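You operate a simulated robot arm through the tools that you are given. There is no shell and no other tool. Be economical: measure what you need, move in short steps, check, and stop when the job is done.

You run a simulated robot arm. Do the job below in one go: nothing can be reset, and whatever is moved stays where it is left.

JOB
Put the red and blue baskets in the small pan, lid it, and wipe up the spilt coffee.
Fine: use the small yellow cloth and lay it on the small tray after.

It is judged by the outcome, as a careful person would: the job done as asked, and still so three seconds after it is handed in. It fails if anything else is knocked over, pushed out of place, dropped, spilled or broken. Lids that push on must go on centred and level and be pressed home; caps that screw on are set level and turned clockwise until they are tight. Flat cloth is picked up by pressing the open fingertips on it (5 to 10 N) and closing them slowly along it; thin cloth reads only 2 to 8 mm in the jaws.

ROBOT AND FRAMES
A 6-joint arm with a two-finger parallel gripper, fixed in place. Base frame: the origin is at the foot of the arm, x ahead of it, y to its left, z up; the work surface is at about z = 800. Lengths are in mm, angles in degrees, forces in N, time in s.
With the tool pointing down near the work surface it reaches from about 260 to 680 mm from the base axis. Its first joint turns from -66.0 to 66.0 degrees. Payload 2.9 kg.
Tool frame: the origin (TCP) lies between the finger pads and is the grasp point; the fingertips stand 30 mm ahead of it; z points along the fingers, y is the line along which they close. The gripper opens to 110 mm. The fingers are 20 mm wide and 10 mm thick; the gripper's body (48 by 112 mm) begins 55 mm behind the TCP.
Orientation is that of the tool frame in the base frame, as a unit quaternion [x, y, z, w]. With the fingers straight down and closing along the base's y, the tool's x points along the base's -x, its y along +y and its z along -z.

CONTROLS
- The arm moves only by the tool drive_tool. Its argument "series" is text: rows parted by semicolons, each of 7 numbers parted by spaces: the shift along the tool's x, y, z in mm, then the turn, a rotation vector about the tool's x, y, z in rad, then the finger opening in mm, from 0 to 110. In form: tx ty tz ax ay az grip; .... A call has 1 to 10 rows; each row shifts and turns the commanded pose from where the row before left it, along the tool's axes as they then stand. A row lasts 0.2 s, in which the tool goes at most 50 mm and 8.6 degrees; a call with a longer step from one row to the next is refused whole, and so is a gripper value outside its range. Where a pose cannot be reached the arm comes as near as it can. A force on the tool above 40 N (or 10 N above the force at the start of the call, whichever is more), or a blocked arm, ends the call early, and 0.2 s more pass. Each finger travels about 108 mm/s and halts on what it meets, pressing with about 44 N; the grip force reading is that of the motor and also rises with nothing between the fingers. The clock runs only during rows and for 0.2 s after the last one: add rows that do not move to give the fingers time. It gives the time, the measured TCP pose, the force on the tool (base axes), the opening and the grip force at its end, in the units of the frame above (readings bear some noise), and new pictures: "pictures" is both (left out), scene, wrist or none.
- Cameras (640 x 400 px; columns grow to the right, rows downward): "scene" is fixed at [71.6, 426.5, 1386]; the picture's right is [-0.83, -0.55, 0.00], its down [-0.30, 0.45, -0.84] and it looks along [0.46, -0.70, -0.54] (base axes); focal length 332 px, centre (320, 200). "wrist" rides on the gripper at [-36, 0, -57] in the tool frame; the picture's right is [0.00, -1.00, 0.00], its down [0.97, 0.00, -0.24] and it looks along [0.24, 0.00, 0.97] (tool axes); focal length 218 px, centre (320, 200). There is no depth. A picture from a camera that has moved, and an enlarged one, comes with that camera's place and axes in the base frame and with its lens.
- enlarge(camera, box): a new picture of the part [left, top, right, bottom] of that camera's present view, enlarged. It takes no simulated time.
- sign_off(): hands the job in; it is judged then, once.

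Go step by step. Nothing tells you positions but the pictures and the camera data: compare them with the known pose of the tool, close in by small moves and look again before you grip or let go. The budget is 120 turns and 170 pictures, counting those below and the enlarged ones. Unless the task says otherwise, let go and move clear before handing in, and close with one line.

The tools are called as a command line: name --argument value ..., lists and objects as JSON in quotes. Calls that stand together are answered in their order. drive_tool: Moves the arm, as the interface text tells. Its arguments: {"type":"object","properties":{"series":{"type":"string"},"pictures":{"type":"string","enum":["both","scene","wrist","none"]}},"required":["series"]} The other tools are called the same way: enlarge (camera, box) takes an enlarged picture of a part of a camera's view; sign_off () hands the job in.

At the start:

```text
clock: 0.0
position: [351.5, -309.2, 1116.6]
orientation: [0.0, 1.0, -0.001, 0.0]
contact_force: [0.0, -0.7, 1.2]
gripper_width: 110.0
gripper_force: 0.0
```

scene: 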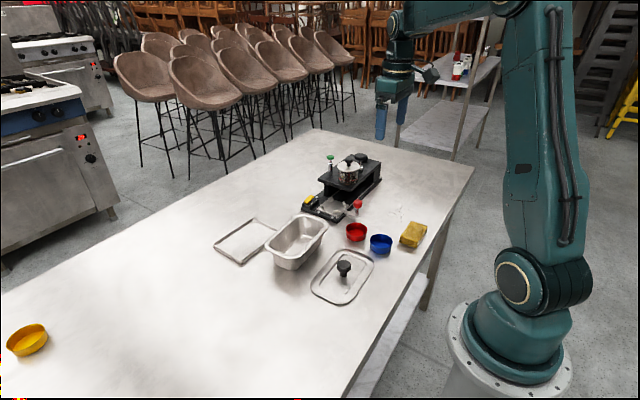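
wrist: 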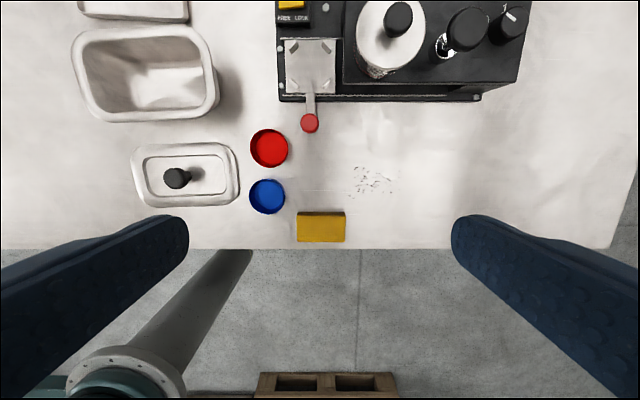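

I see a pan and its lid, red and blue cups (the baskets), a yellow cloth or sponge, speckles that may be the spilt coffee, and a machine with a tray. I'll enlarge both views before I move.

enlarge --camera "scene" --box '[200, 140, 440, 310]'

enlarge --camera "wrist" --box '[60, 0, 380, 250]'

enlarge --camera "wrist" --box '[240, 0, 540, 250]'

```text
2.35 times, centred on (320, 225) of scene
camera zoom: at [71.6, 426.5, 1386.0], right [-0.83, -0.55, 0.0], down [-0.3, 0.45, -0.84], along [0.46, -0.7, -0.54], focal length 780 px, centre (320, 141)
```

zoom: 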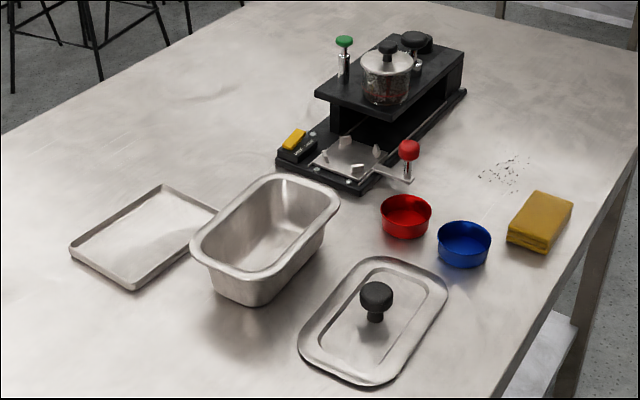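

```text
1.60 times, centred on (220, 125) of wrist
camera zoom: at [387.8, -309.4, 1173.9], right [0.0, -1.0, 0.0], down [-0.97, 0.0, 0.24], along [-0.24, 0.0, -0.97], focal length 349 px, centre (480, 320)
```

zoom: 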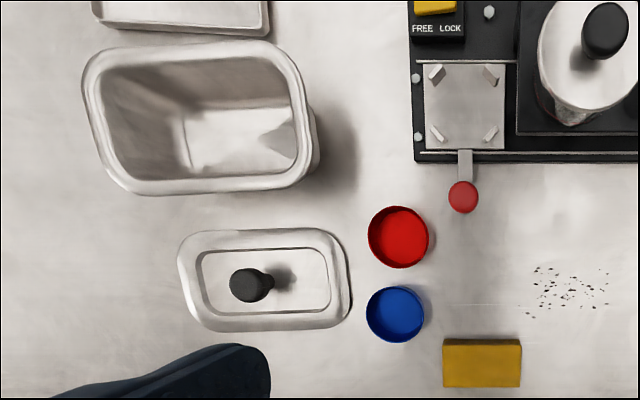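

```text
1.60 times, centred on (390, 125) of wrist
camera zoom: at [387.8, -309.4, 1173.9], right [0.0, -1.0, 0.0], down [-0.97, 0.0, 0.24], along [-0.24, 0.0, -0.97], focal length 349 px, centre (208, 320)
```

zoom: 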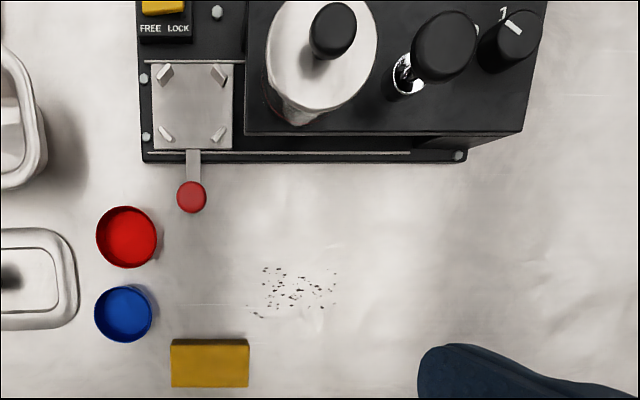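

I take the red basket to be near (384,-230) and the blue one near (308,-224), both about 58 mm wide with rims at about z 827. The pan centre is near (477,-84) with its rim at about 865, the lid knob is near (338,-85), and the folded cloth is near (252,-312). I'll go above the red basket's -y wall and look closer.

drive_tool --series "-6 10 44 0 0 0 60;-6.5 10 44 0 0 0 30;-7 10 44 0 0 0 30;-7 10 44 0 0 0 30;-6 10.2 30 0 0 0 30;0 0 0 0 0 0 30" --pictures "both"

```text
clock: 1.4
position: [384.0, -259.8, 910.4]
orientation: [0.0, 1.0, -0.001, 0.001]
contact_force: [0.6, -0.2, -0.8]
gripper_width: 29.9
gripper_force: 0.1
camera wrist: at [420.3, -260.5, 968.1], right [0.0, -1.0, 0.0], down [-0.97, 0.0, 0.24], along [-0.24, 0.0, -0.97], focal length 218 px, centre (320, 200)
```

scene: 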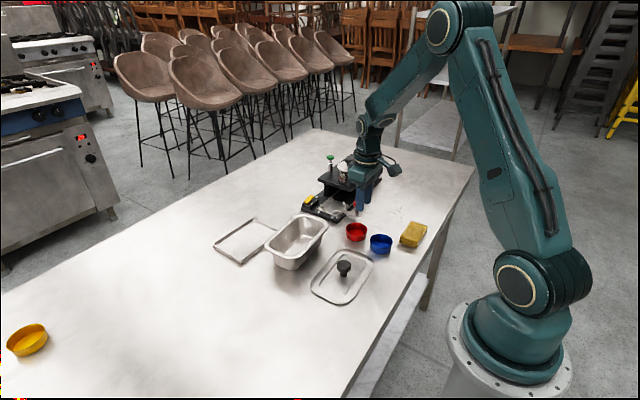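
wrist: 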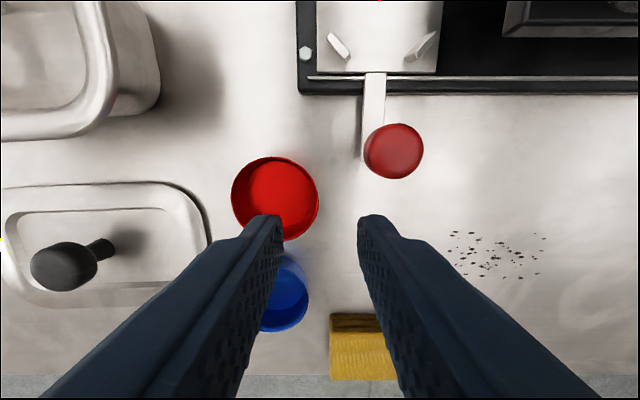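

The red basket's -y wall is at y ≈ -259, right under the tool. I'll go down so the fingers straddle it.

drive_tool --series "0 1 20 0 0 0 26;0 0 20 0 0 0 26;0 0 15 0 0 0 26;0 0 0 0 0 0 26" --pictures "wrist"

```text
clock: 2.4
position: [384.6, -258.7, 854.1]
orientation: [0.0, 1.0, 0.001, 0.0]
contact_force: [0.7, 0.5, 0.1]
gripper_width: 25.9
gripper_force: 0.0
camera wrist: at [420.2, -259.0, 912.7], right [0.0, -1.0, 0.0], down [-0.97, 0.0, 0.24], along [-0.24, 0.0, -0.97], focal length 218 px, centre (320, 200)
```

wrist: 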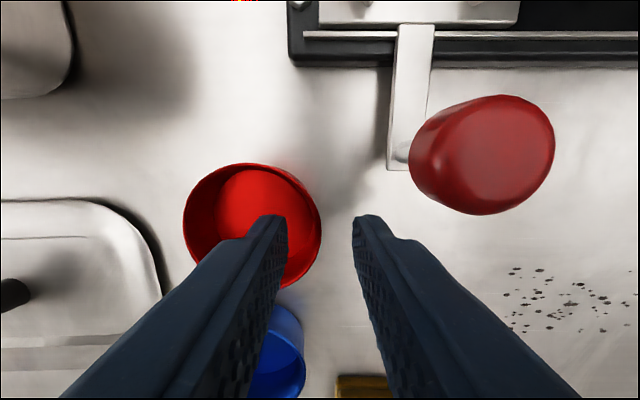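

The wall lies between the fingertips. I'll lower a little more and close.

drive_tool --series "0 0 6 0 0 0 26;0 0 6 0 0 0 26;0 0 0 0 0 0 15;0 0 0 0 0 0 6;0 0 0 0 0 0 0;0 0 0 0 0 0 0;0 0 0 0 0 0 0" --pictures "wrist"

```text
clock: 4.0
position: [384.3, -258.1, 844.5]
orientation: [0.001, 1.0, 0.0, 0.0]
contact_force: [-0.2, 1.0, 9.8]
gripper_width: 6.6
gripper_force: 44.0
camera wrist: at [420.2, -258.7, 901.1], right [0.0, -1.0, 0.0], down [-0.97, 0.0, 0.24], along [-0.24, 0.0, -0.97], focal length 218 px, centre (320, 200)
```

wrist: 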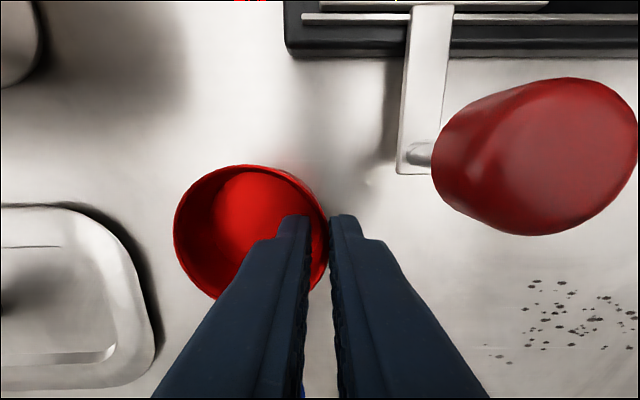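

The red basket is gripped. I'll lift it and carry it over to the pan for a look from above.

drive_tool --series "0 0 -15 0 0 0 0;0 0 -35 0 0 0 0;0 0 -40 0 0 0 0;-10 35 -30 0 0 0 0;-15 45 -20 0 0 0 0;-15 45 -15 0 0 0 0;-16 45 0 0 0 0 0;0 0 0 0 0 0 0" --pictures "both"

```text
refused: row 5 steps farther than a row can; nothing moved
```

drive_tool --series "0 0 -15 0 0 0 0;0 0 -35 0 0 0 0;0 0 -40 0 0 0 0;-8 30 -30 0 0 0 0;-12 36 -20 0 0 0 0;-12 36 -15 0 0 0 0;-12 36 0 0 0 0 0;-12 36 0 0 0 0 0;0 0 0 0 0 0 0" --pictures "both"

```text
clock: 6.0
position: [441.9, -82.9, 998.7]
orientation: [0.0, 1.0, 0.0, 0.001]
contact_force: [0.7, 0.1, -0.5]
gripper_width: 5.8
gripper_force: 44.1
camera wrist: at [477.1, -83.5, 1056.5], right [0.0, -1.0, 0.0], down [-0.97, 0.0, 0.24], along [-0.24, 0.0, -0.97], focal length 218 px, centre (320, 200)
```

scene: 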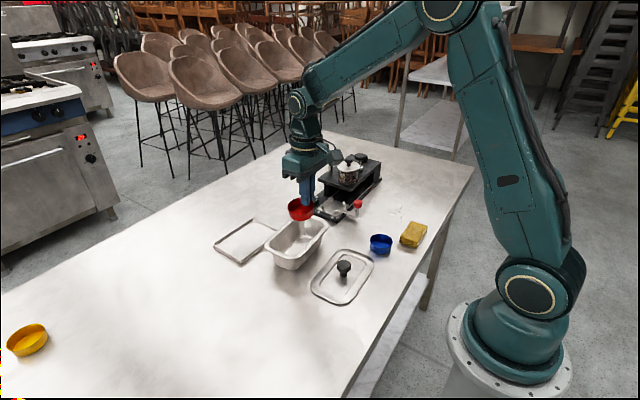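
wrist: 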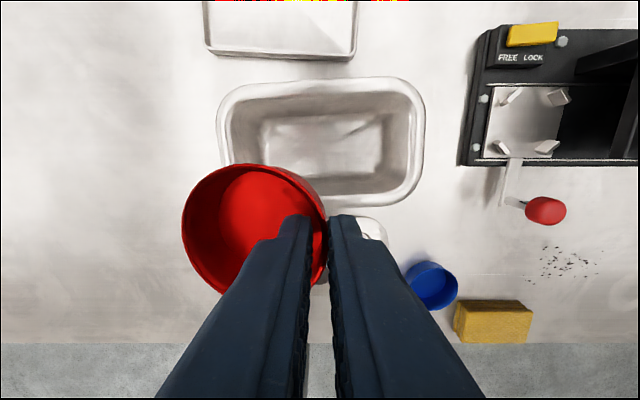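

enlarge --camera "wrist" --box '[190, 50, 450, 220]'

```text
2.35 times, centred on (320, 135) of wrist
camera zoom: at [477.1, -83.5, 1056.5], right [0.0, -1.0, 0.0], down [-0.97, 0.0, 0.24], along [-0.24, 0.0, -0.97], focal length 514 px, centre (320, 353)
```

zoom: 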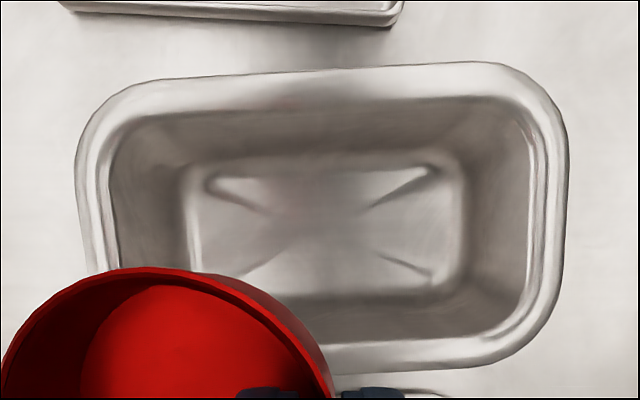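

enlarge --camera "scene" --box '[250, 150, 350, 280]'

enlarge --camera "wrist" --box '[170, 150, 400, 310]'

```text
3.08 times, centred on (300, 215) of scene
camera zoom: at [71.6, 426.5, 1386.0], right [-0.83, -0.55, 0.0], down [-0.3, 0.45, -0.84], along [0.46, -0.7, -0.54], focal length 1020 px, centre (382, 154)
```

zoom: 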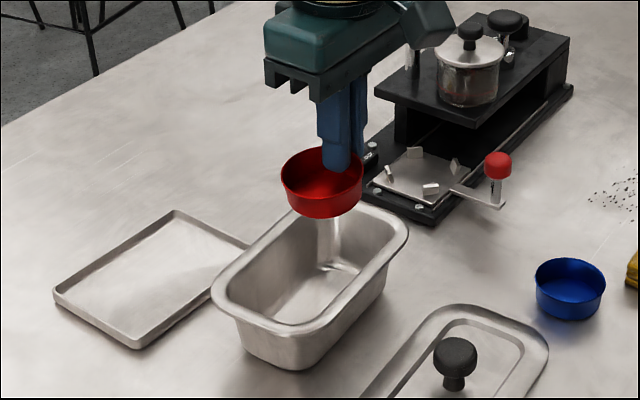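

```text
2.50 times, centred on (285, 230) of wrist
camera zoom: at [477.1, -83.5, 1056.5], right [0.0, -1.0, 0.0], down [-0.97, 0.0, 0.24], along [-0.24, 0.0, -0.97], focal length 546 px, centre (408, 125)
```

zoom: 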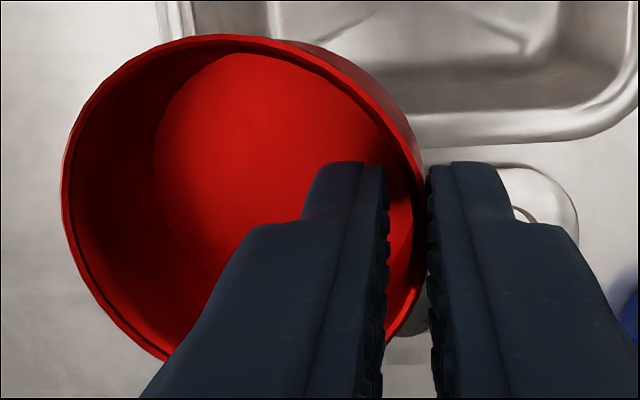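

The red basket hangs nearly level. The pan interior is centred near (476,-85), with a floor of about 134 × 65. I'll move over the +y half and go down to just above the rim.

drive_tool --series "-17 1 0 0 0 0 0;-16 1 10 0 0 0 0;0 0 30 0 0 0 0;0 0 30 0 0 0 0;0 0 0 0 0 0 0" --pictures "both"

enlarge --camera "scene" --box '[250, 170, 350, 280]'

```text
clock: 7.2
position: [473.8, -80.7, 927.7]
orientation: [0.0, 1.0, 0.0, 0.0]
contact_force: [-0.5, -0.4, 0.0]
gripper_width: 5.5
gripper_force: 44.2
camera wrist: at [509.0, -82.2, 986.1], right [0.0, -1.0, 0.0], down [-0.97, 0.0, 0.24], along [-0.24, 0.0, -0.97], focal length 218 px, centre (320, 200)
```

scene: 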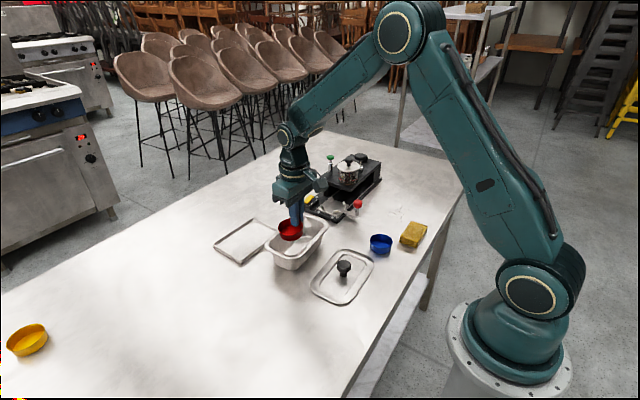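
wrist: 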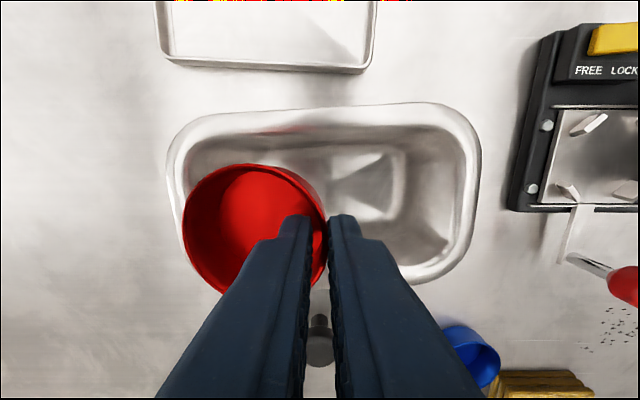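

```text
3.64 times, centred on (300, 225) of scene
camera zoom: at [71.6, 426.5, 1386.0], right [-0.83, -0.55, 0.0], down [-0.3, 0.45, -0.84], along [0.46, -0.7, -0.54], focal length 1206 px, centre (393, 109)
```

zoom: 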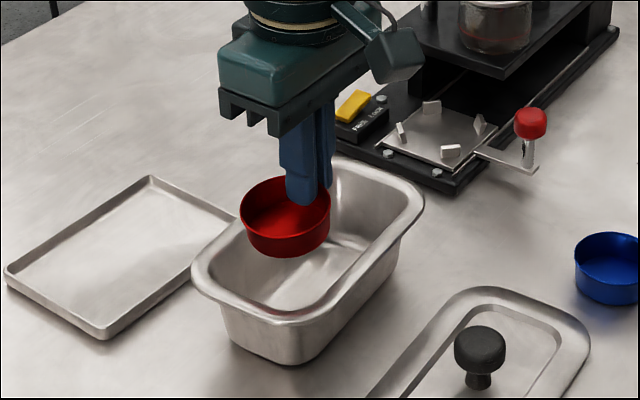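

drive_tool --series "-1 0 25 0 0 0 0;0 0 25 0 0 0 0;0 0 12 0 0 0 0;0 0 7 0 0 0 0;0 0 0 0 0 0 0" --pictures "wrist"

```text
clock: 8.4
position: [474.5, -80.9, 858.3]
orientation: [0.0, 1.0, -0.001, 0.001]
contact_force: [-0.4, 0.1, 0.0]
gripper_width: 5.8
gripper_force: 44.3
camera wrist: at [509.7, -81.9, 916.4], right [0.0, -1.0, 0.0], down [-0.97, 0.0, 0.24], along [-0.24, 0.0, -0.97], focal length 218 px, centre (320, 200)
```

wrist: 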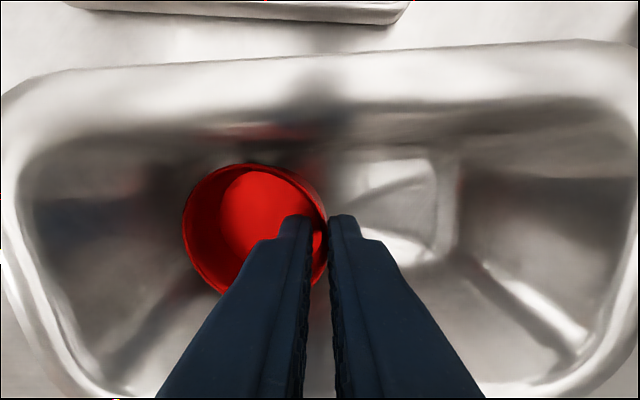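

drive_tool --series "0 0 4 0 0 0 0;0 0 3 0 0 0 0;0 0 2 0 0 0 0;0 0 0 0 0 0 0" --pictures "none"

```text
clock: 9.4
position: [473.8, -82.6, 850.1]
orientation: [0.0, 1.0, 0.001, 0.001]
contact_force: [-1.8, -3.4, 14.2]
gripper_width: 5.9
gripper_force: 43.7
```

The basket has touched the pan floor. I'll ease back and release it gently.

drive_tool --series "0 -1 -1 0 0 0 4;0 0 0 0 0 0 10;0 0 0 0 0 0 14;0 0 0 0 0 0 18;0 0 0 0 0 0 18" --pictures "wrist"

```text
clock: 10.6
position: [475.1, -83.1, 851.4]
orientation: [0.001, 1.0, 0.0, 0.0]
contact_force: [0.0, 0.6, 0.0]
gripper_width: 18.2
gripper_force: 0.0
camera wrist: at [510.4, -83.0, 909.0], right [0.0, -1.0, 0.0], down [-0.97, 0.0, 0.24], along [-0.24, 0.0, -0.97], focal length 218 px, centre (320, 200)
```

wrist: 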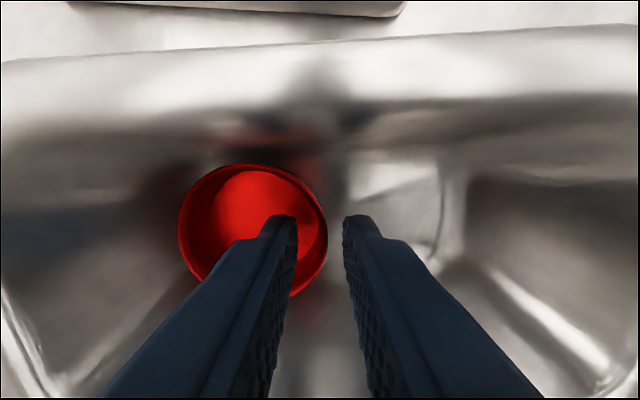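

The basket stands in the pan with its -y wall at about y -86. I'll nudge it toward the +y end to make room, then lift clear.

drive_tool --series "0 4 0 0 0 0 18;0 4 0 0 0 0 18;0 4 0 0 0 0 18;0 0 0 0 0 0 18;0 -3 0 0 0 0 18;0 0 -20 0 0 0 18;0 0 -40 0 0 0 18;0 0 -40 0 0 0 18;0 0 0 0 0 0 18" --pictures "wrist"

enlarge --camera "wrist" --box '[150, 80, 490, 290]'

```text
clock: 12.6
position: [475.2, -73.6, 952.2]
orientation: [0.0, 1.0, 0.0, 0.0]
contact_force: [0.1, 0.6, -0.6]
gripper_width: 18.1
gripper_force: 0.1
camera wrist: at [511.4, -74.0, 1009.5], right [0.0, -1.0, 0.0], down [-0.97, 0.0, 0.24], along [-0.24, 0.0, -0.97], focal length 218 px, centre (320, 200)
```

wrist: 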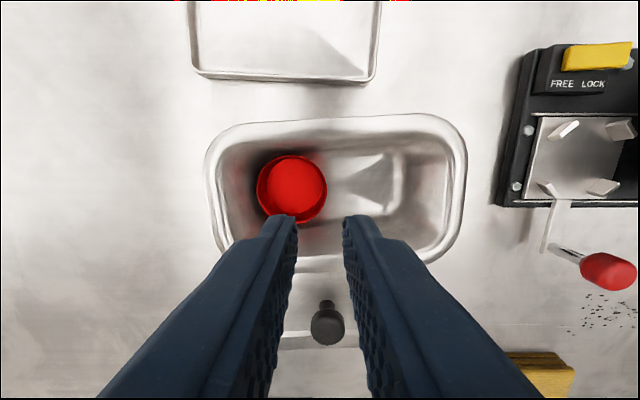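

```text
1.88 times, centred on (320, 185) of wrist
camera zoom: at [511.4, -74.0, 1009.5], right [0.0, -1.0, 0.0], down [-0.97, 0.0, 0.24], along [-0.24, 0.0, -0.97], focal length 411 px, centre (320, 228)
```

zoom: 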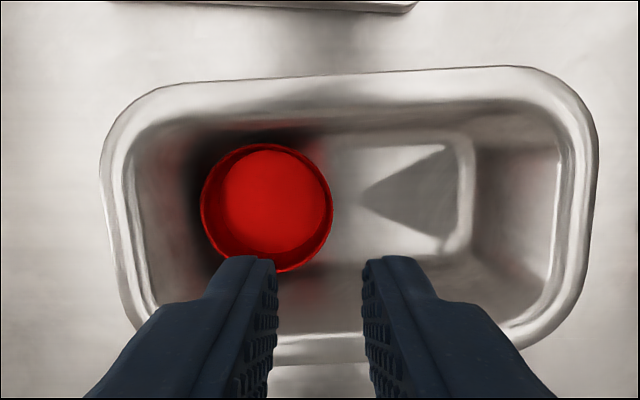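

The red basket sits at the +y end, from about y -20 to -80. For the blue basket I'll turn the gripper 30° so its outer finger has room in the pan, and take the blue basket by its far (+x,+y) wall.

drive_tool --series "30 -25 0 0 0 0 18;30 -25 0 0 0 0 18;30 -25 0 0 0 0 18;30 -25 0 0 0.0 0.131 18;30 -25 0 0 0 0.131 18;0 0 0 0 0 0.131 18;0 0 0 0 0 0.131 18;0 0 0 0 0 0 18" --pictures "wrist"

```text
clock: 14.4
position: [322.3, -194.9, 951.4]
orientation: [0.26, 0.966, 0.0, 0.0]
contact_force: [-0.3, 0.6, -0.6]
gripper_width: 18.3
gripper_force: 0.0
camera wrist: at [352.6, -213.4, 1009.0], right [-0.5, -0.86, 0.0], down [-0.84, 0.49, 0.24], along [-0.21, 0.12, -0.97], focal length 218 px, centre (320, 200)
```

wrist: 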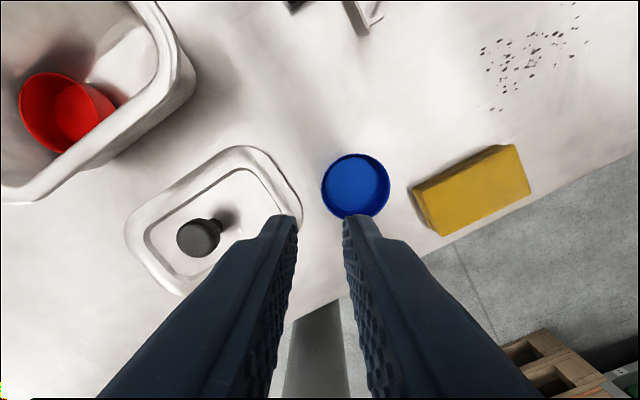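

Blue basket centre is ≈ (308.5,-223). I'll go down with the fingers straddling its wall.

drive_tool --series "-2 -1.5 35 0 0 0 20;0 0 35 0 0 0 20;0 0 20 0 0 0 20;0 0 0 0 0 0 20" --pictures "wrist"

```text
clock: 15.4
position: [322.8, -197.4, 861.7]
orientation: [0.259, 0.966, 0.0, 0.0]
contact_force: [0.1, -0.9, -0.2]
gripper_width: 20.0
gripper_force: 0.0
camera wrist: at [353.4, -215.5, 919.4], right [-0.5, -0.87, 0.0], down [-0.84, 0.49, 0.24], along [-0.21, 0.12, -0.97], focal length 218 px, centre (320, 200)
```

wrist: 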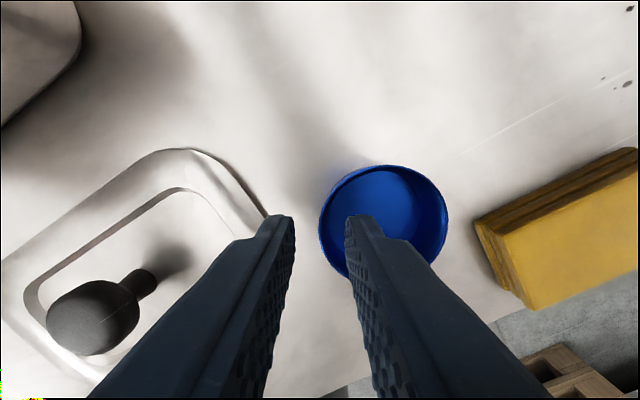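

drive_tool --series "0 0 8 0 0 0 20;0 0 6.5 0 0 0 20;0 0 0 0 0 0 12;0 0 0 0 0 0 5;0 0 0 0 0 0 0;0 0 0 0 0 0 0;0 0 0 0 0 0 0" --pictures "wrist"

```text
clock: 17.0
position: [323.0, -197.4, 846.4]
orientation: [0.259, 0.966, -0.001, 0.001]
contact_force: [0.6, -1.5, 4.7]
gripper_width: 3.9
gripper_force: 44.0
camera wrist: at [353.3, -215.4, 904.9], right [-0.5, -0.87, 0.0], down [-0.84, 0.49, 0.24], along [-0.21, 0.12, -0.97], focal length 218 px, centre (320, 200)
```

wrist: 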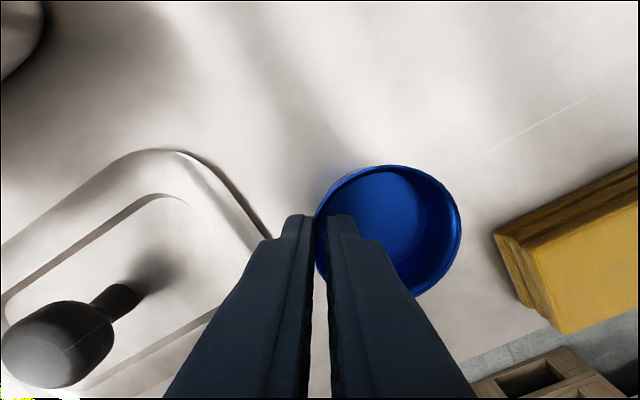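

drive_tool --series "0 0 -15 0 0 0 0;0 0 -35 0 0 0 0;0 0 -40 0 0 0 0;-19.5 34.4 -10 0 0 0 0;-19.5 34.4 0 0 0 0 0;-19.5 34.4 0 0 0 0 0;-19.5 34.4 0 0 0 0 0;-19.5 34.4 0 0 0 0 0;0 0 0 0 0 0 0" --pictures "wrist"

enlarge --camera "scene" --box '[250, 150, 350, 280]'

```text
clock: 19.0
position: [493.8, -97.7, 946.5]
orientation: [0.259, 0.966, 0.0, 0.0]
contact_force: [-0.3, -0.3, -0.1]
gripper_width: 1.5
gripper_force: 41.3
camera wrist: at [524.3, -116.0, 1004.4], right [-0.5, -0.87, 0.0], down [-0.84, 0.49, 0.24], along [-0.21, 0.12, -0.97], focal length 218 px, centre (320, 200)
```

wrist: 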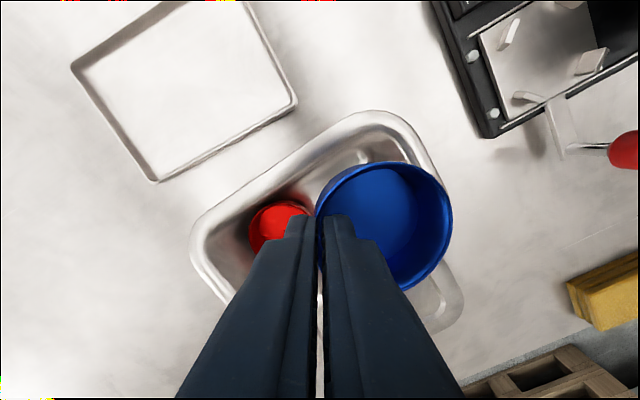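

```text
3.08 times, centred on (300, 215) of scene
camera zoom: at [71.6, 426.5, 1386.0], right [-0.83, -0.55, 0.0], down [-0.3, 0.45, -0.84], along [0.46, -0.7, -0.54], focal length 1020 px, centre (382, 154)
```

zoom: 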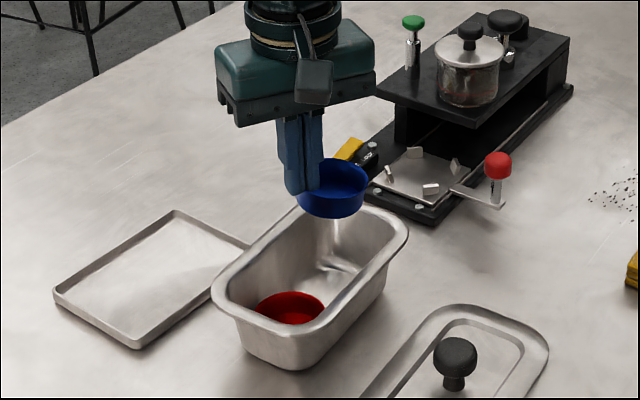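

drive_tool --series "0 0 25 0 0 0 0;0 0 25 0 0 0 0;0 0 20 0 0 0 0;0 0 10 0 0 0 0;0 0 0 0 0 0 0" --pictures "both"

enlarge --camera "scene" --box '[250, 170, 350, 280]'

```text
clock: 20.2
position: [493.2, -96.8, 866.2]
orientation: [0.259, 0.966, 0.0, 0.0]
contact_force: [0.2, -0.7, -0.4]
gripper_width: 1.1
gripper_force: 41.3
camera wrist: at [524.1, -115.7, 924.3], right [-0.5, -0.87, 0.0], down [-0.84, 0.49, 0.24], along [-0.21, 0.12, -0.97], focal length 218 px, centre (320, 200)
```

scene: 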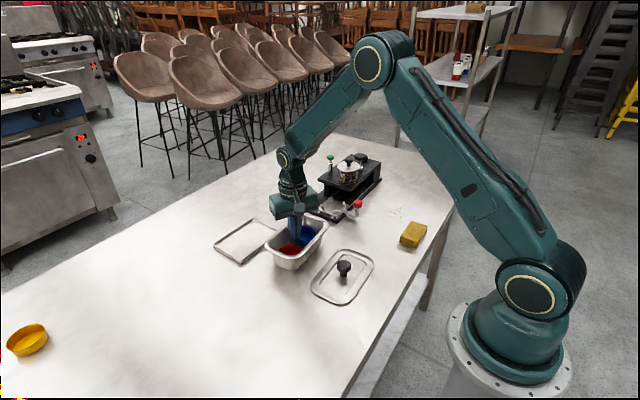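
wrist: 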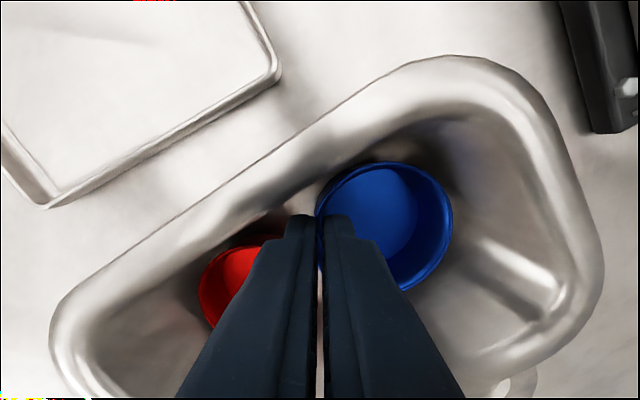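

```text
3.64 times, centred on (300, 225) of scene
camera zoom: at [71.6, 426.5, 1386.0], right [-0.83, -0.55, 0.0], down [-0.3, 0.45, -0.84], along [0.46, -0.7, -0.54], focal length 1206 px, centre (393, 109)
```

zoom: 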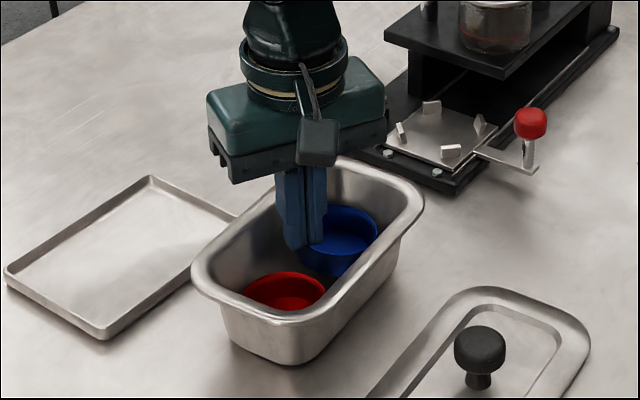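

drive_tool --series "0 0 5 0 0 0 0;0 0 4 0 0 0 0;0 0 3 0 0 0 0;0 0 2 0 0 0 0;0 0 0 0 0 0 0" --pictures "wrist"

```text
clock: 21.4
position: [494.6, -97.2, 853.5]
orientation: [0.259, 0.966, 0.0, 0.001]
contact_force: [1.8, 1.9, 7.1]
gripper_width: 1.5
gripper_force: 40.9
camera wrist: at [524.2, -115.2, 911.0], right [-0.5, -0.87, 0.0], down [-0.84, 0.49, 0.24], along [-0.21, 0.12, -0.97], focal length 218 px, centre (320, 200)
```

wrist: 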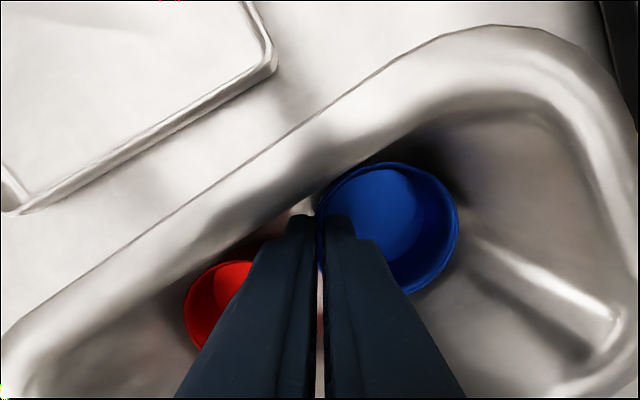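

The blue basket has reached the floor, so I'll release it and rise straight up.

drive_tool --series "0 0 0 0 0 0 3;0 0 0 0 0 0 6;0 0 0 0 0 0 8;0 0 0 0 0 0 8;0 0 -10 0 0 0 8;0 0 -30 0 0 0 8;0 0 -40 0 0 0 8;20 -15 -30 0 0 0 20;0 0 0 0 0 0 20" --pictures "wrist"

enlarge --camera "scene" --box '[250, 170, 390, 310]'

```text
clock: 23.4
position: [467.2, -99.8, 962.0]
orientation: [0.259, 0.966, 0.0, 0.0]
contact_force: [0.7, -0.4, 0.3]
gripper_width: 20.2
gripper_force: 0.1
camera wrist: at [498.8, -118.7, 1020.3], right [-0.5, -0.87, 0.0], down [-0.84, 0.49, 0.24], along [-0.21, 0.12, -0.97], focal length 218 px, centre (320, 200)
```

wrist: 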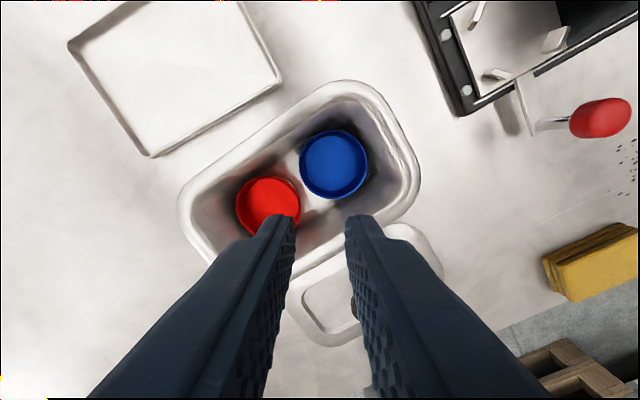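

```text
2.86 times, centred on (320, 240) of scene
camera zoom: at [71.6, 426.5, 1386.0], right [-0.83, -0.55, 0.0], down [-0.3, 0.45, -0.84], along [0.46, -0.7, -0.54], focal length 948 px, centre (320, 86)
```

zoom: 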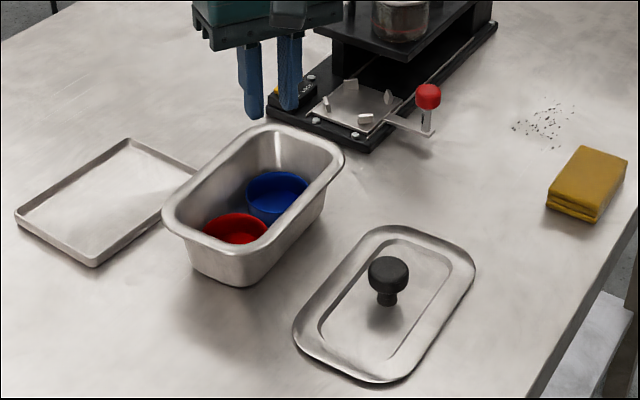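

Both baskets stand in the pan. Next I'll square the gripper and look at the lid and pan from above to get their centres and angles.

drive_tool --series "0 0 -30 0 0 -0.131 60;0 0 -30 0 0 -0.131 100;0 0 -28 0 0 -0.131 110;0 0 0 0 0 -0.131 110;35 8 0 0 0 0 110;35 8 0 0 0 0 110;22 0 0 0 0 0 110;0 0 0 0 0 0 110" --pictures "wrist"

enlarge --camera "wrist" --box '[220, 60, 420, 260]'

```text
clock: 25.2
position: [375.7, -82.6, 1051.7]
orientation: [0.0, 1.0, 0.001, 0.0]
contact_force: [-0.5, -0.9, -0.6]
gripper_width: 110.0
gripper_force: 0.0
camera wrist: at [411.2, -84.0, 1108.6], right [0.0, -1.0, 0.0], down [-0.97, 0.0, 0.24], along [-0.24, 0.0, -0.97], focal length 218 px, centre (320, 200)
```

wrist: 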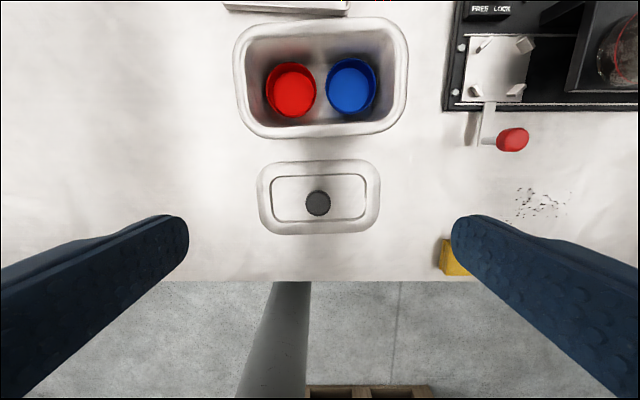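

```text
2.00 times, centred on (320, 160) of wrist
camera zoom: at [411.2, -84.0, 1108.6], right [0.0, -1.0, 0.0], down [-0.97, 0.0, 0.24], along [-0.24, 0.0, -0.97], focal length 436 px, centre (320, 280)
```

zoom: 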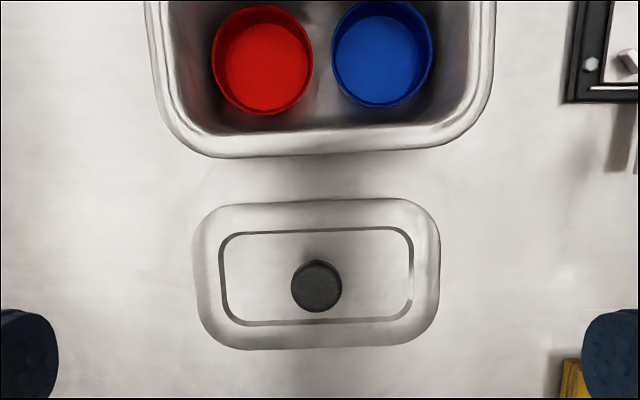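

enlarge --camera "wrist" --box '[220, 5, 420, 145]'

enlarge --camera "wrist" --box '[245, 145, 395, 245]'

```text
2.86 times, centred on (320, 75) of wrist
camera zoom: at [411.2, -84.0, 1108.6], right [0.0, -1.0, 0.0], down [-0.97, 0.0, 0.24], along [-0.24, 0.0, -0.97], focal length 624 px, centre (320, 557)
```

zoom: 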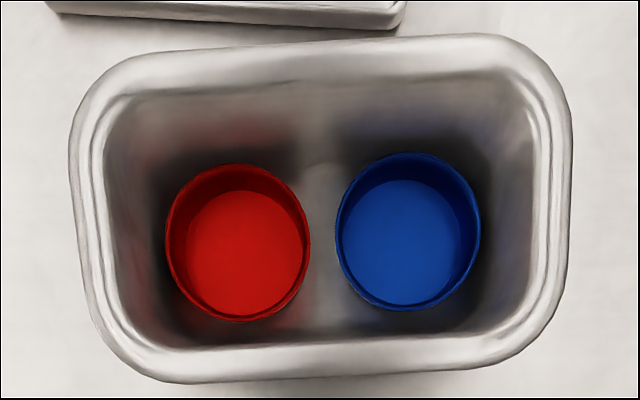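

```text
4.00 times, centred on (320, 195) of wrist
camera zoom: at [411.2, -84.0, 1108.6], right [0.0, -1.0, 0.0], down [-0.97, 0.0, 0.24], along [-0.24, 0.0, -0.97], focal length 873 px, centre (320, 220)
```

zoom: 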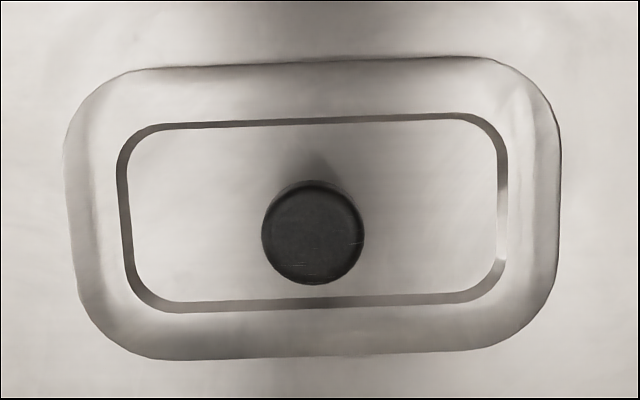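

The pan centre is ≈ (474.3,-84.4) turned about +3.3°, and the lid centre is ≈ (337.5,-81.5) turned about +2°. I'll go down over the knob for a closer look.

drive_tool --series "12 0.3 40 0 0 -0.035 80;12 0.3 40 0 0 0 60;13 0.4 40 0 0 0 50;0 0 25 0 0 0 50;0 0 0 0 0 0 50" --pictures "both"

enlarge --camera "scene" --box '[290, 200, 390, 320]'

```text
clock: 26.4
position: [340.3, -83.6, 904.2]
orientation: [-0.018, 1.0, 0.0, 0.0]
contact_force: [-0.3, 0.7, 0.3]
gripper_width: 50.1
gripper_force: 0.0
camera wrist: at [375.0, -82.8, 962.2], right [0.04, -1.0, 0.0], down [-0.97, -0.03, 0.24], along [-0.24, -0.01, -0.97], focal length 218 px, centre (320, 200)
```

scene: 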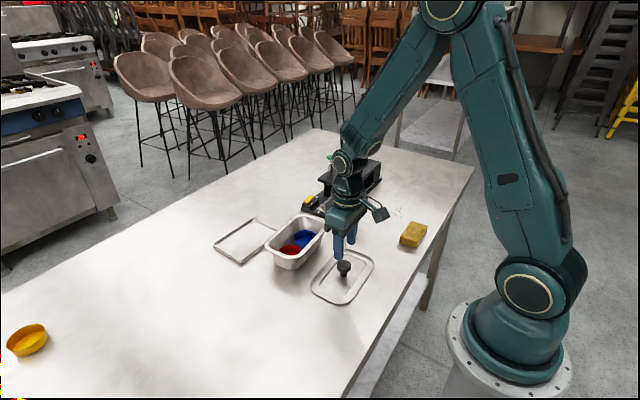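
wrist: 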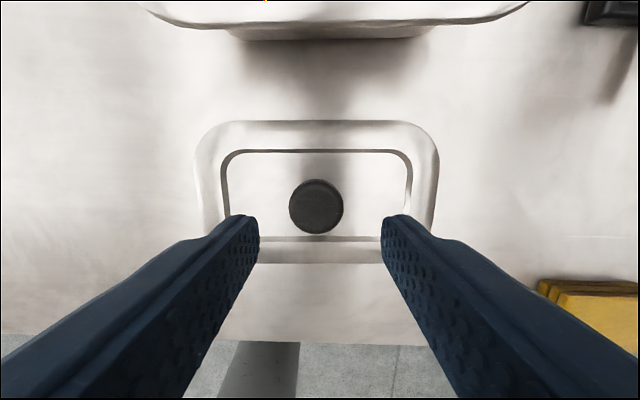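

```text
3.33 times, centred on (340, 260) of scene
camera zoom: at [71.6, 426.5, 1386.0], right [-0.83, -0.55, 0.0], down [-0.3, 0.45, -0.84], along [0.46, -0.7, -0.54], focal length 1105 px, centre (253, 0)
```

zoom: 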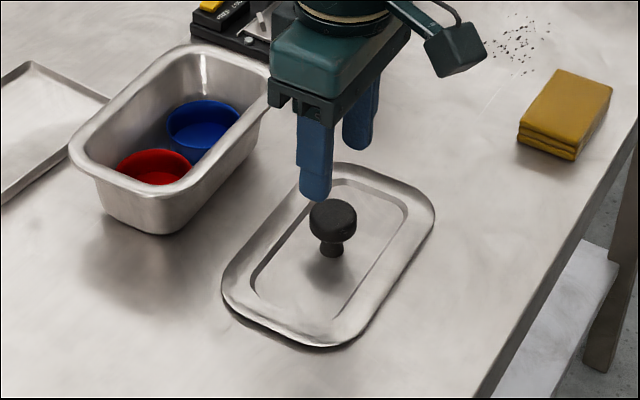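

The tool is now square to the lid, and the knob is ~2 mm toward +y. I'll correct for that, lower around the knob head, and grip.

drive_tool --series "0 2 20 0 0 0 50;0 0 20 0 0 0 50;0 0 20 0 0 0 50;0 0 0 0 0 0 50" --pictures "wrist"

```text
clock: 27.4
position: [339.4, -80.9, 845.2]
orientation: [-0.018, 1.0, 0.0, 0.001]
contact_force: [0.4, -0.1, -0.1]
gripper_width: 50.2
gripper_force: 0.0
camera wrist: at [375.5, -80.5, 903.0], right [0.04, -1.0, 0.0], down [-0.97, -0.03, 0.24], along [-0.24, -0.01, -0.97], focal length 218 px, centre (320, 200)
```

wrist: 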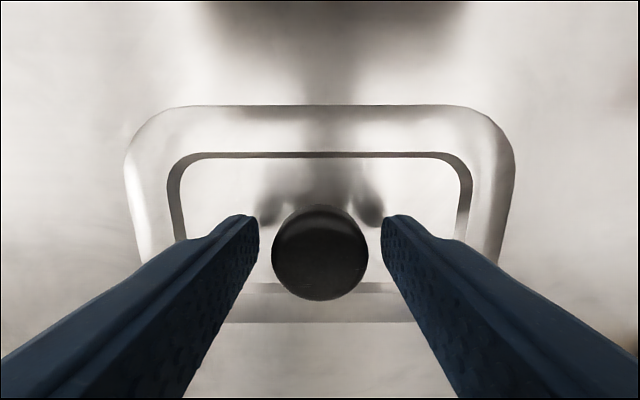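

drive_tool --series "0 0 0 0 0 0 40;0 0 0 0 0 0 32;0 0 0 0 0 0 26;0 0 0 0 0 0 20;0 0 0 0 0 0 20;0 0 0 0 0 0 20" --pictures "none"

```text
clock: 28.8
position: [341.3, -81.1, 845.2]
orientation: [-0.017, 1.0, 0.0, 0.0]
contact_force: [-0.2, 0.5, -0.2]
gripper_width: 32.5
gripper_force: 44.2
```

The knob is gripped. I'll lift the lid and carry it over the pan, turning it about 1.3° to match.

drive_tool --series "0 0 -10 0 0 0 20;0 0 -30 0 0 0 20;0 0 -40 0 0 0 20;0 0 -30 0 0 0 20;-34 -2 0 0 0 0 20;-34 -2 0 0 0 0 20;-34 -2 0 0 0 0 20;-32.6 -2.2 0 0 0 -0.023 20;0 0 0 0 0 0 20" --pictures "both"

enlarge --camera "scene" --box '[230, 150, 370, 290]'

```text
clock: 30.8
position: [474.8, -86.6, 956.0]
orientation: [-0.029, 1.0, 0.0, 0.0]
contact_force: [0.1, -0.1, -0.4]
gripper_width: 32.4
gripper_force: 44.1
camera wrist: at [510.0, -83.9, 1013.8], right [0.06, -1.0, 0.0], down [-0.97, -0.06, 0.24], along [-0.24, -0.01, -0.97], focal length 218 px, centre (320, 200)
```

scene: 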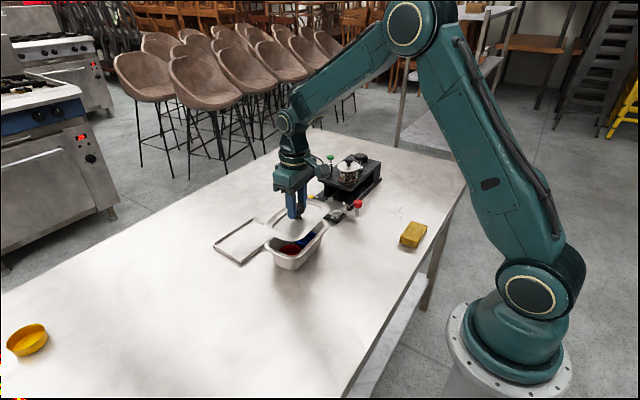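
wrist: 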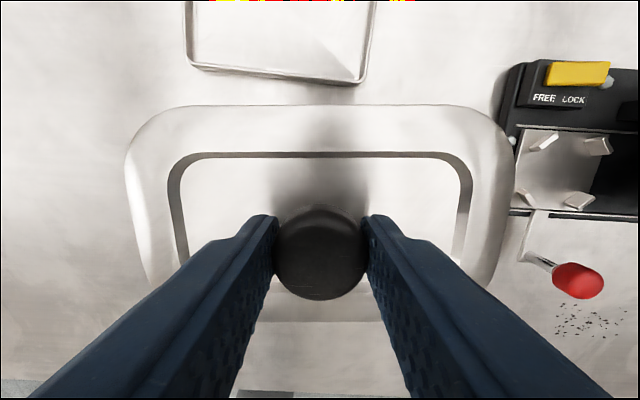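

```text
2.86 times, centred on (300, 220) of scene
camera zoom: at [71.7, 426.5, 1386.0], right [-0.83, -0.55, 0.0], down [-0.3, 0.45, -0.84], along [0.46, -0.7, -0.54], focal length 948 px, centre (377, 143)
```

zoom: 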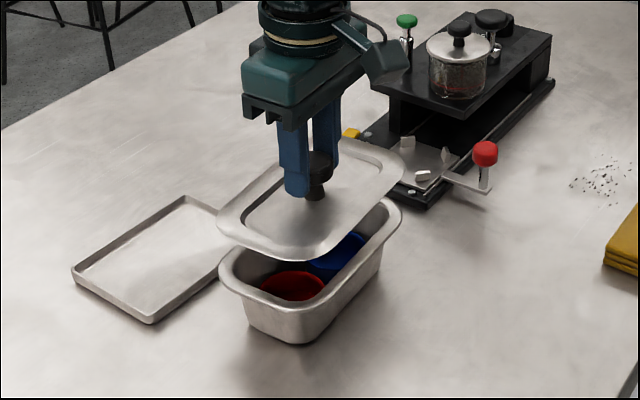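

The lid hangs level and hasn't shifted in the grip. I'll lower closer and recheck the alignment.

drive_tool --series "-1 0.7 15 0 0 0 20;0 0 13 0 0 0 20;0 0 0 0 0 0 20;0 0 0 0 0 0 20" --pictures "both"

enlarge --camera "scene" --box '[250, 190, 350, 290]'

drive_tool --series "0 0 0 0 0 0 20" --pictures "none"

```text
clock: 31.8
position: [474.5, -84.4, 927.2]
orientation: [-0.029, 1.0, 0.0, 0.0]
contact_force: [0.5, 0.2, -2.1]
gripper_width: 32.6
gripper_force: 43.8
camera wrist: at [510.7, -82.6, 985.4], right [0.06, -1.0, 0.0], down [-0.97, -0.06, 0.24], along [-0.24, -0.01, -0.97], focal length 218 px, centre (320, 200)
```

scene: 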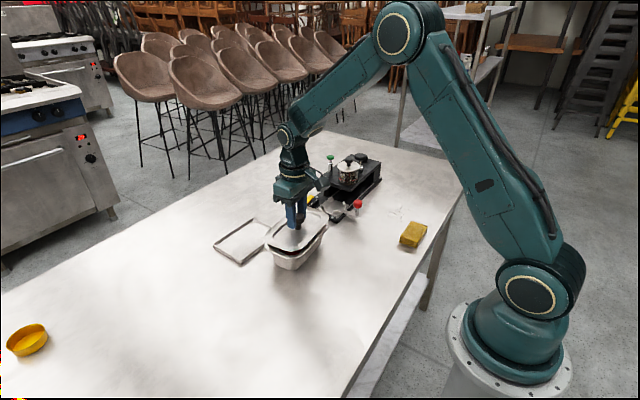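
wrist: 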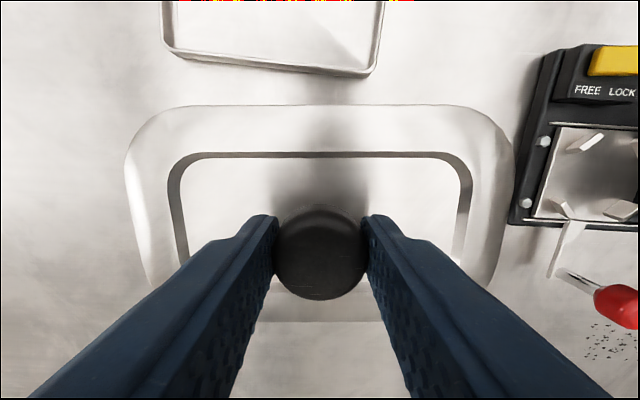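

```text
4.00 times, centred on (300, 240) of scene
camera zoom: at [71.7, 426.5, 1386.0], right [-0.83, -0.55, 0.0], down [-0.3, 0.45, -0.84], along [0.46, -0.7, -0.54], focal length 1326 px, centre (400, 40)
```

zoom: 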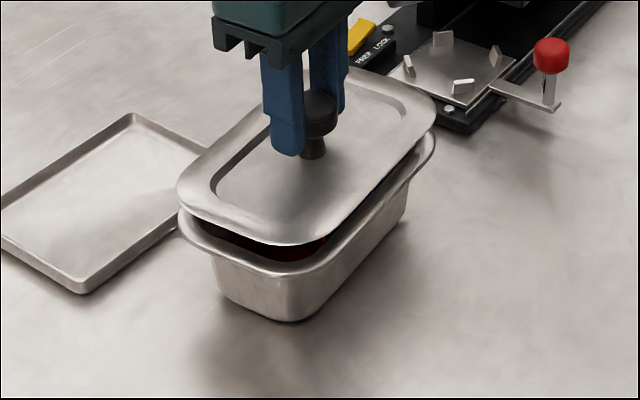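

```text
clock: 32.2
position: [475.1, -84.0, 927.5]
orientation: [-0.029, 1.0, 0.0, 0.0]
contact_force: [0.4, 0.8, -1.0]
gripper_width: 32.6
gripper_force: 43.7
```

The lid and pan outlines match in the scene view to within about 1 mm. I'll lower slowly until it touches.

drive_tool --series "-0.5 0 8 0 0 0 20;0 0 5 0 0 0 20;0 0 3 0 0 0 20;0 0 0 0 0 0 20" --pictures "none"

enlarge --camera "scene" --box '[250, 190, 350, 290]'

```text
clock: 33.2
position: [475.9, -83.4, 910.1]
orientation: [-0.028, 1.0, 0.0, 0.0]
contact_force: [-0.9, -0.5, -0.7]
gripper_width: 32.5
gripper_force: 44.2
```

```text
4.00 times, centred on (300, 240) of scene
camera zoom: at [71.7, 426.5, 1386.0], right [-0.83, -0.55, 0.0], down [-0.3, 0.45, -0.84], along [0.46, -0.7, -0.54], focal length 1326 px, centre (400, 40)
```

zoom: 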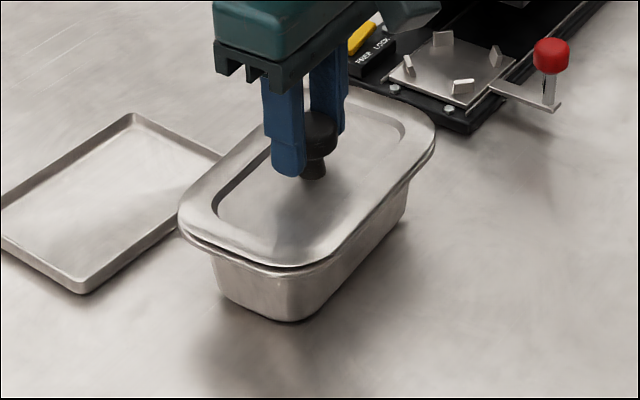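

drive_tool --series "0 -0.4 2 0 0 0 20;0 0 2 0 0 0 20;0 0 2 0 0 0 20;0 0 0 0 0 0 20" --pictures "none"

enlarge --camera "scene" --box '[250, 190, 350, 290]'

```text
clock: 34.2
position: [475.1, -83.8, 906.2]
orientation: [-0.029, 1.0, 0.0, 0.0]
contact_force: [-3.1, 1.6, 9.5]
gripper_width: 32.5
gripper_force: 44.3
```

```text
4.00 times, centred on (300, 240) of scene
camera zoom: at [71.4, 426.6, 1386.0], right [-0.83, -0.55, 0.0], down [-0.3, 0.45, -0.84], along [0.46, -0.7, -0.54], focal length 1326 px, centre (400, 40)
```

zoom: 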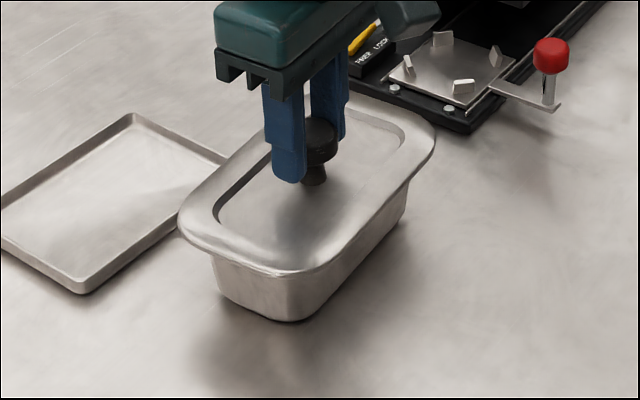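

It's touching, with a slight sideways push toward -x. I'll shift 1 mm that way and press down.

drive_tool --series "1 0.5 -0.5 0 0 0 20;0 0 1 0 0 0 20;0 0 1 0 0 0 20;0 0 0 0 0 0 20" --pictures "none"

```text
clock: 35.2
position: [476.0, -84.3, 906.1]
orientation: [-0.029, 1.0, 0.0, 0.003]
contact_force: [-0.5, -2.4, 30.8]
gripper_width: 32.8
gripper_force: 44.0
```

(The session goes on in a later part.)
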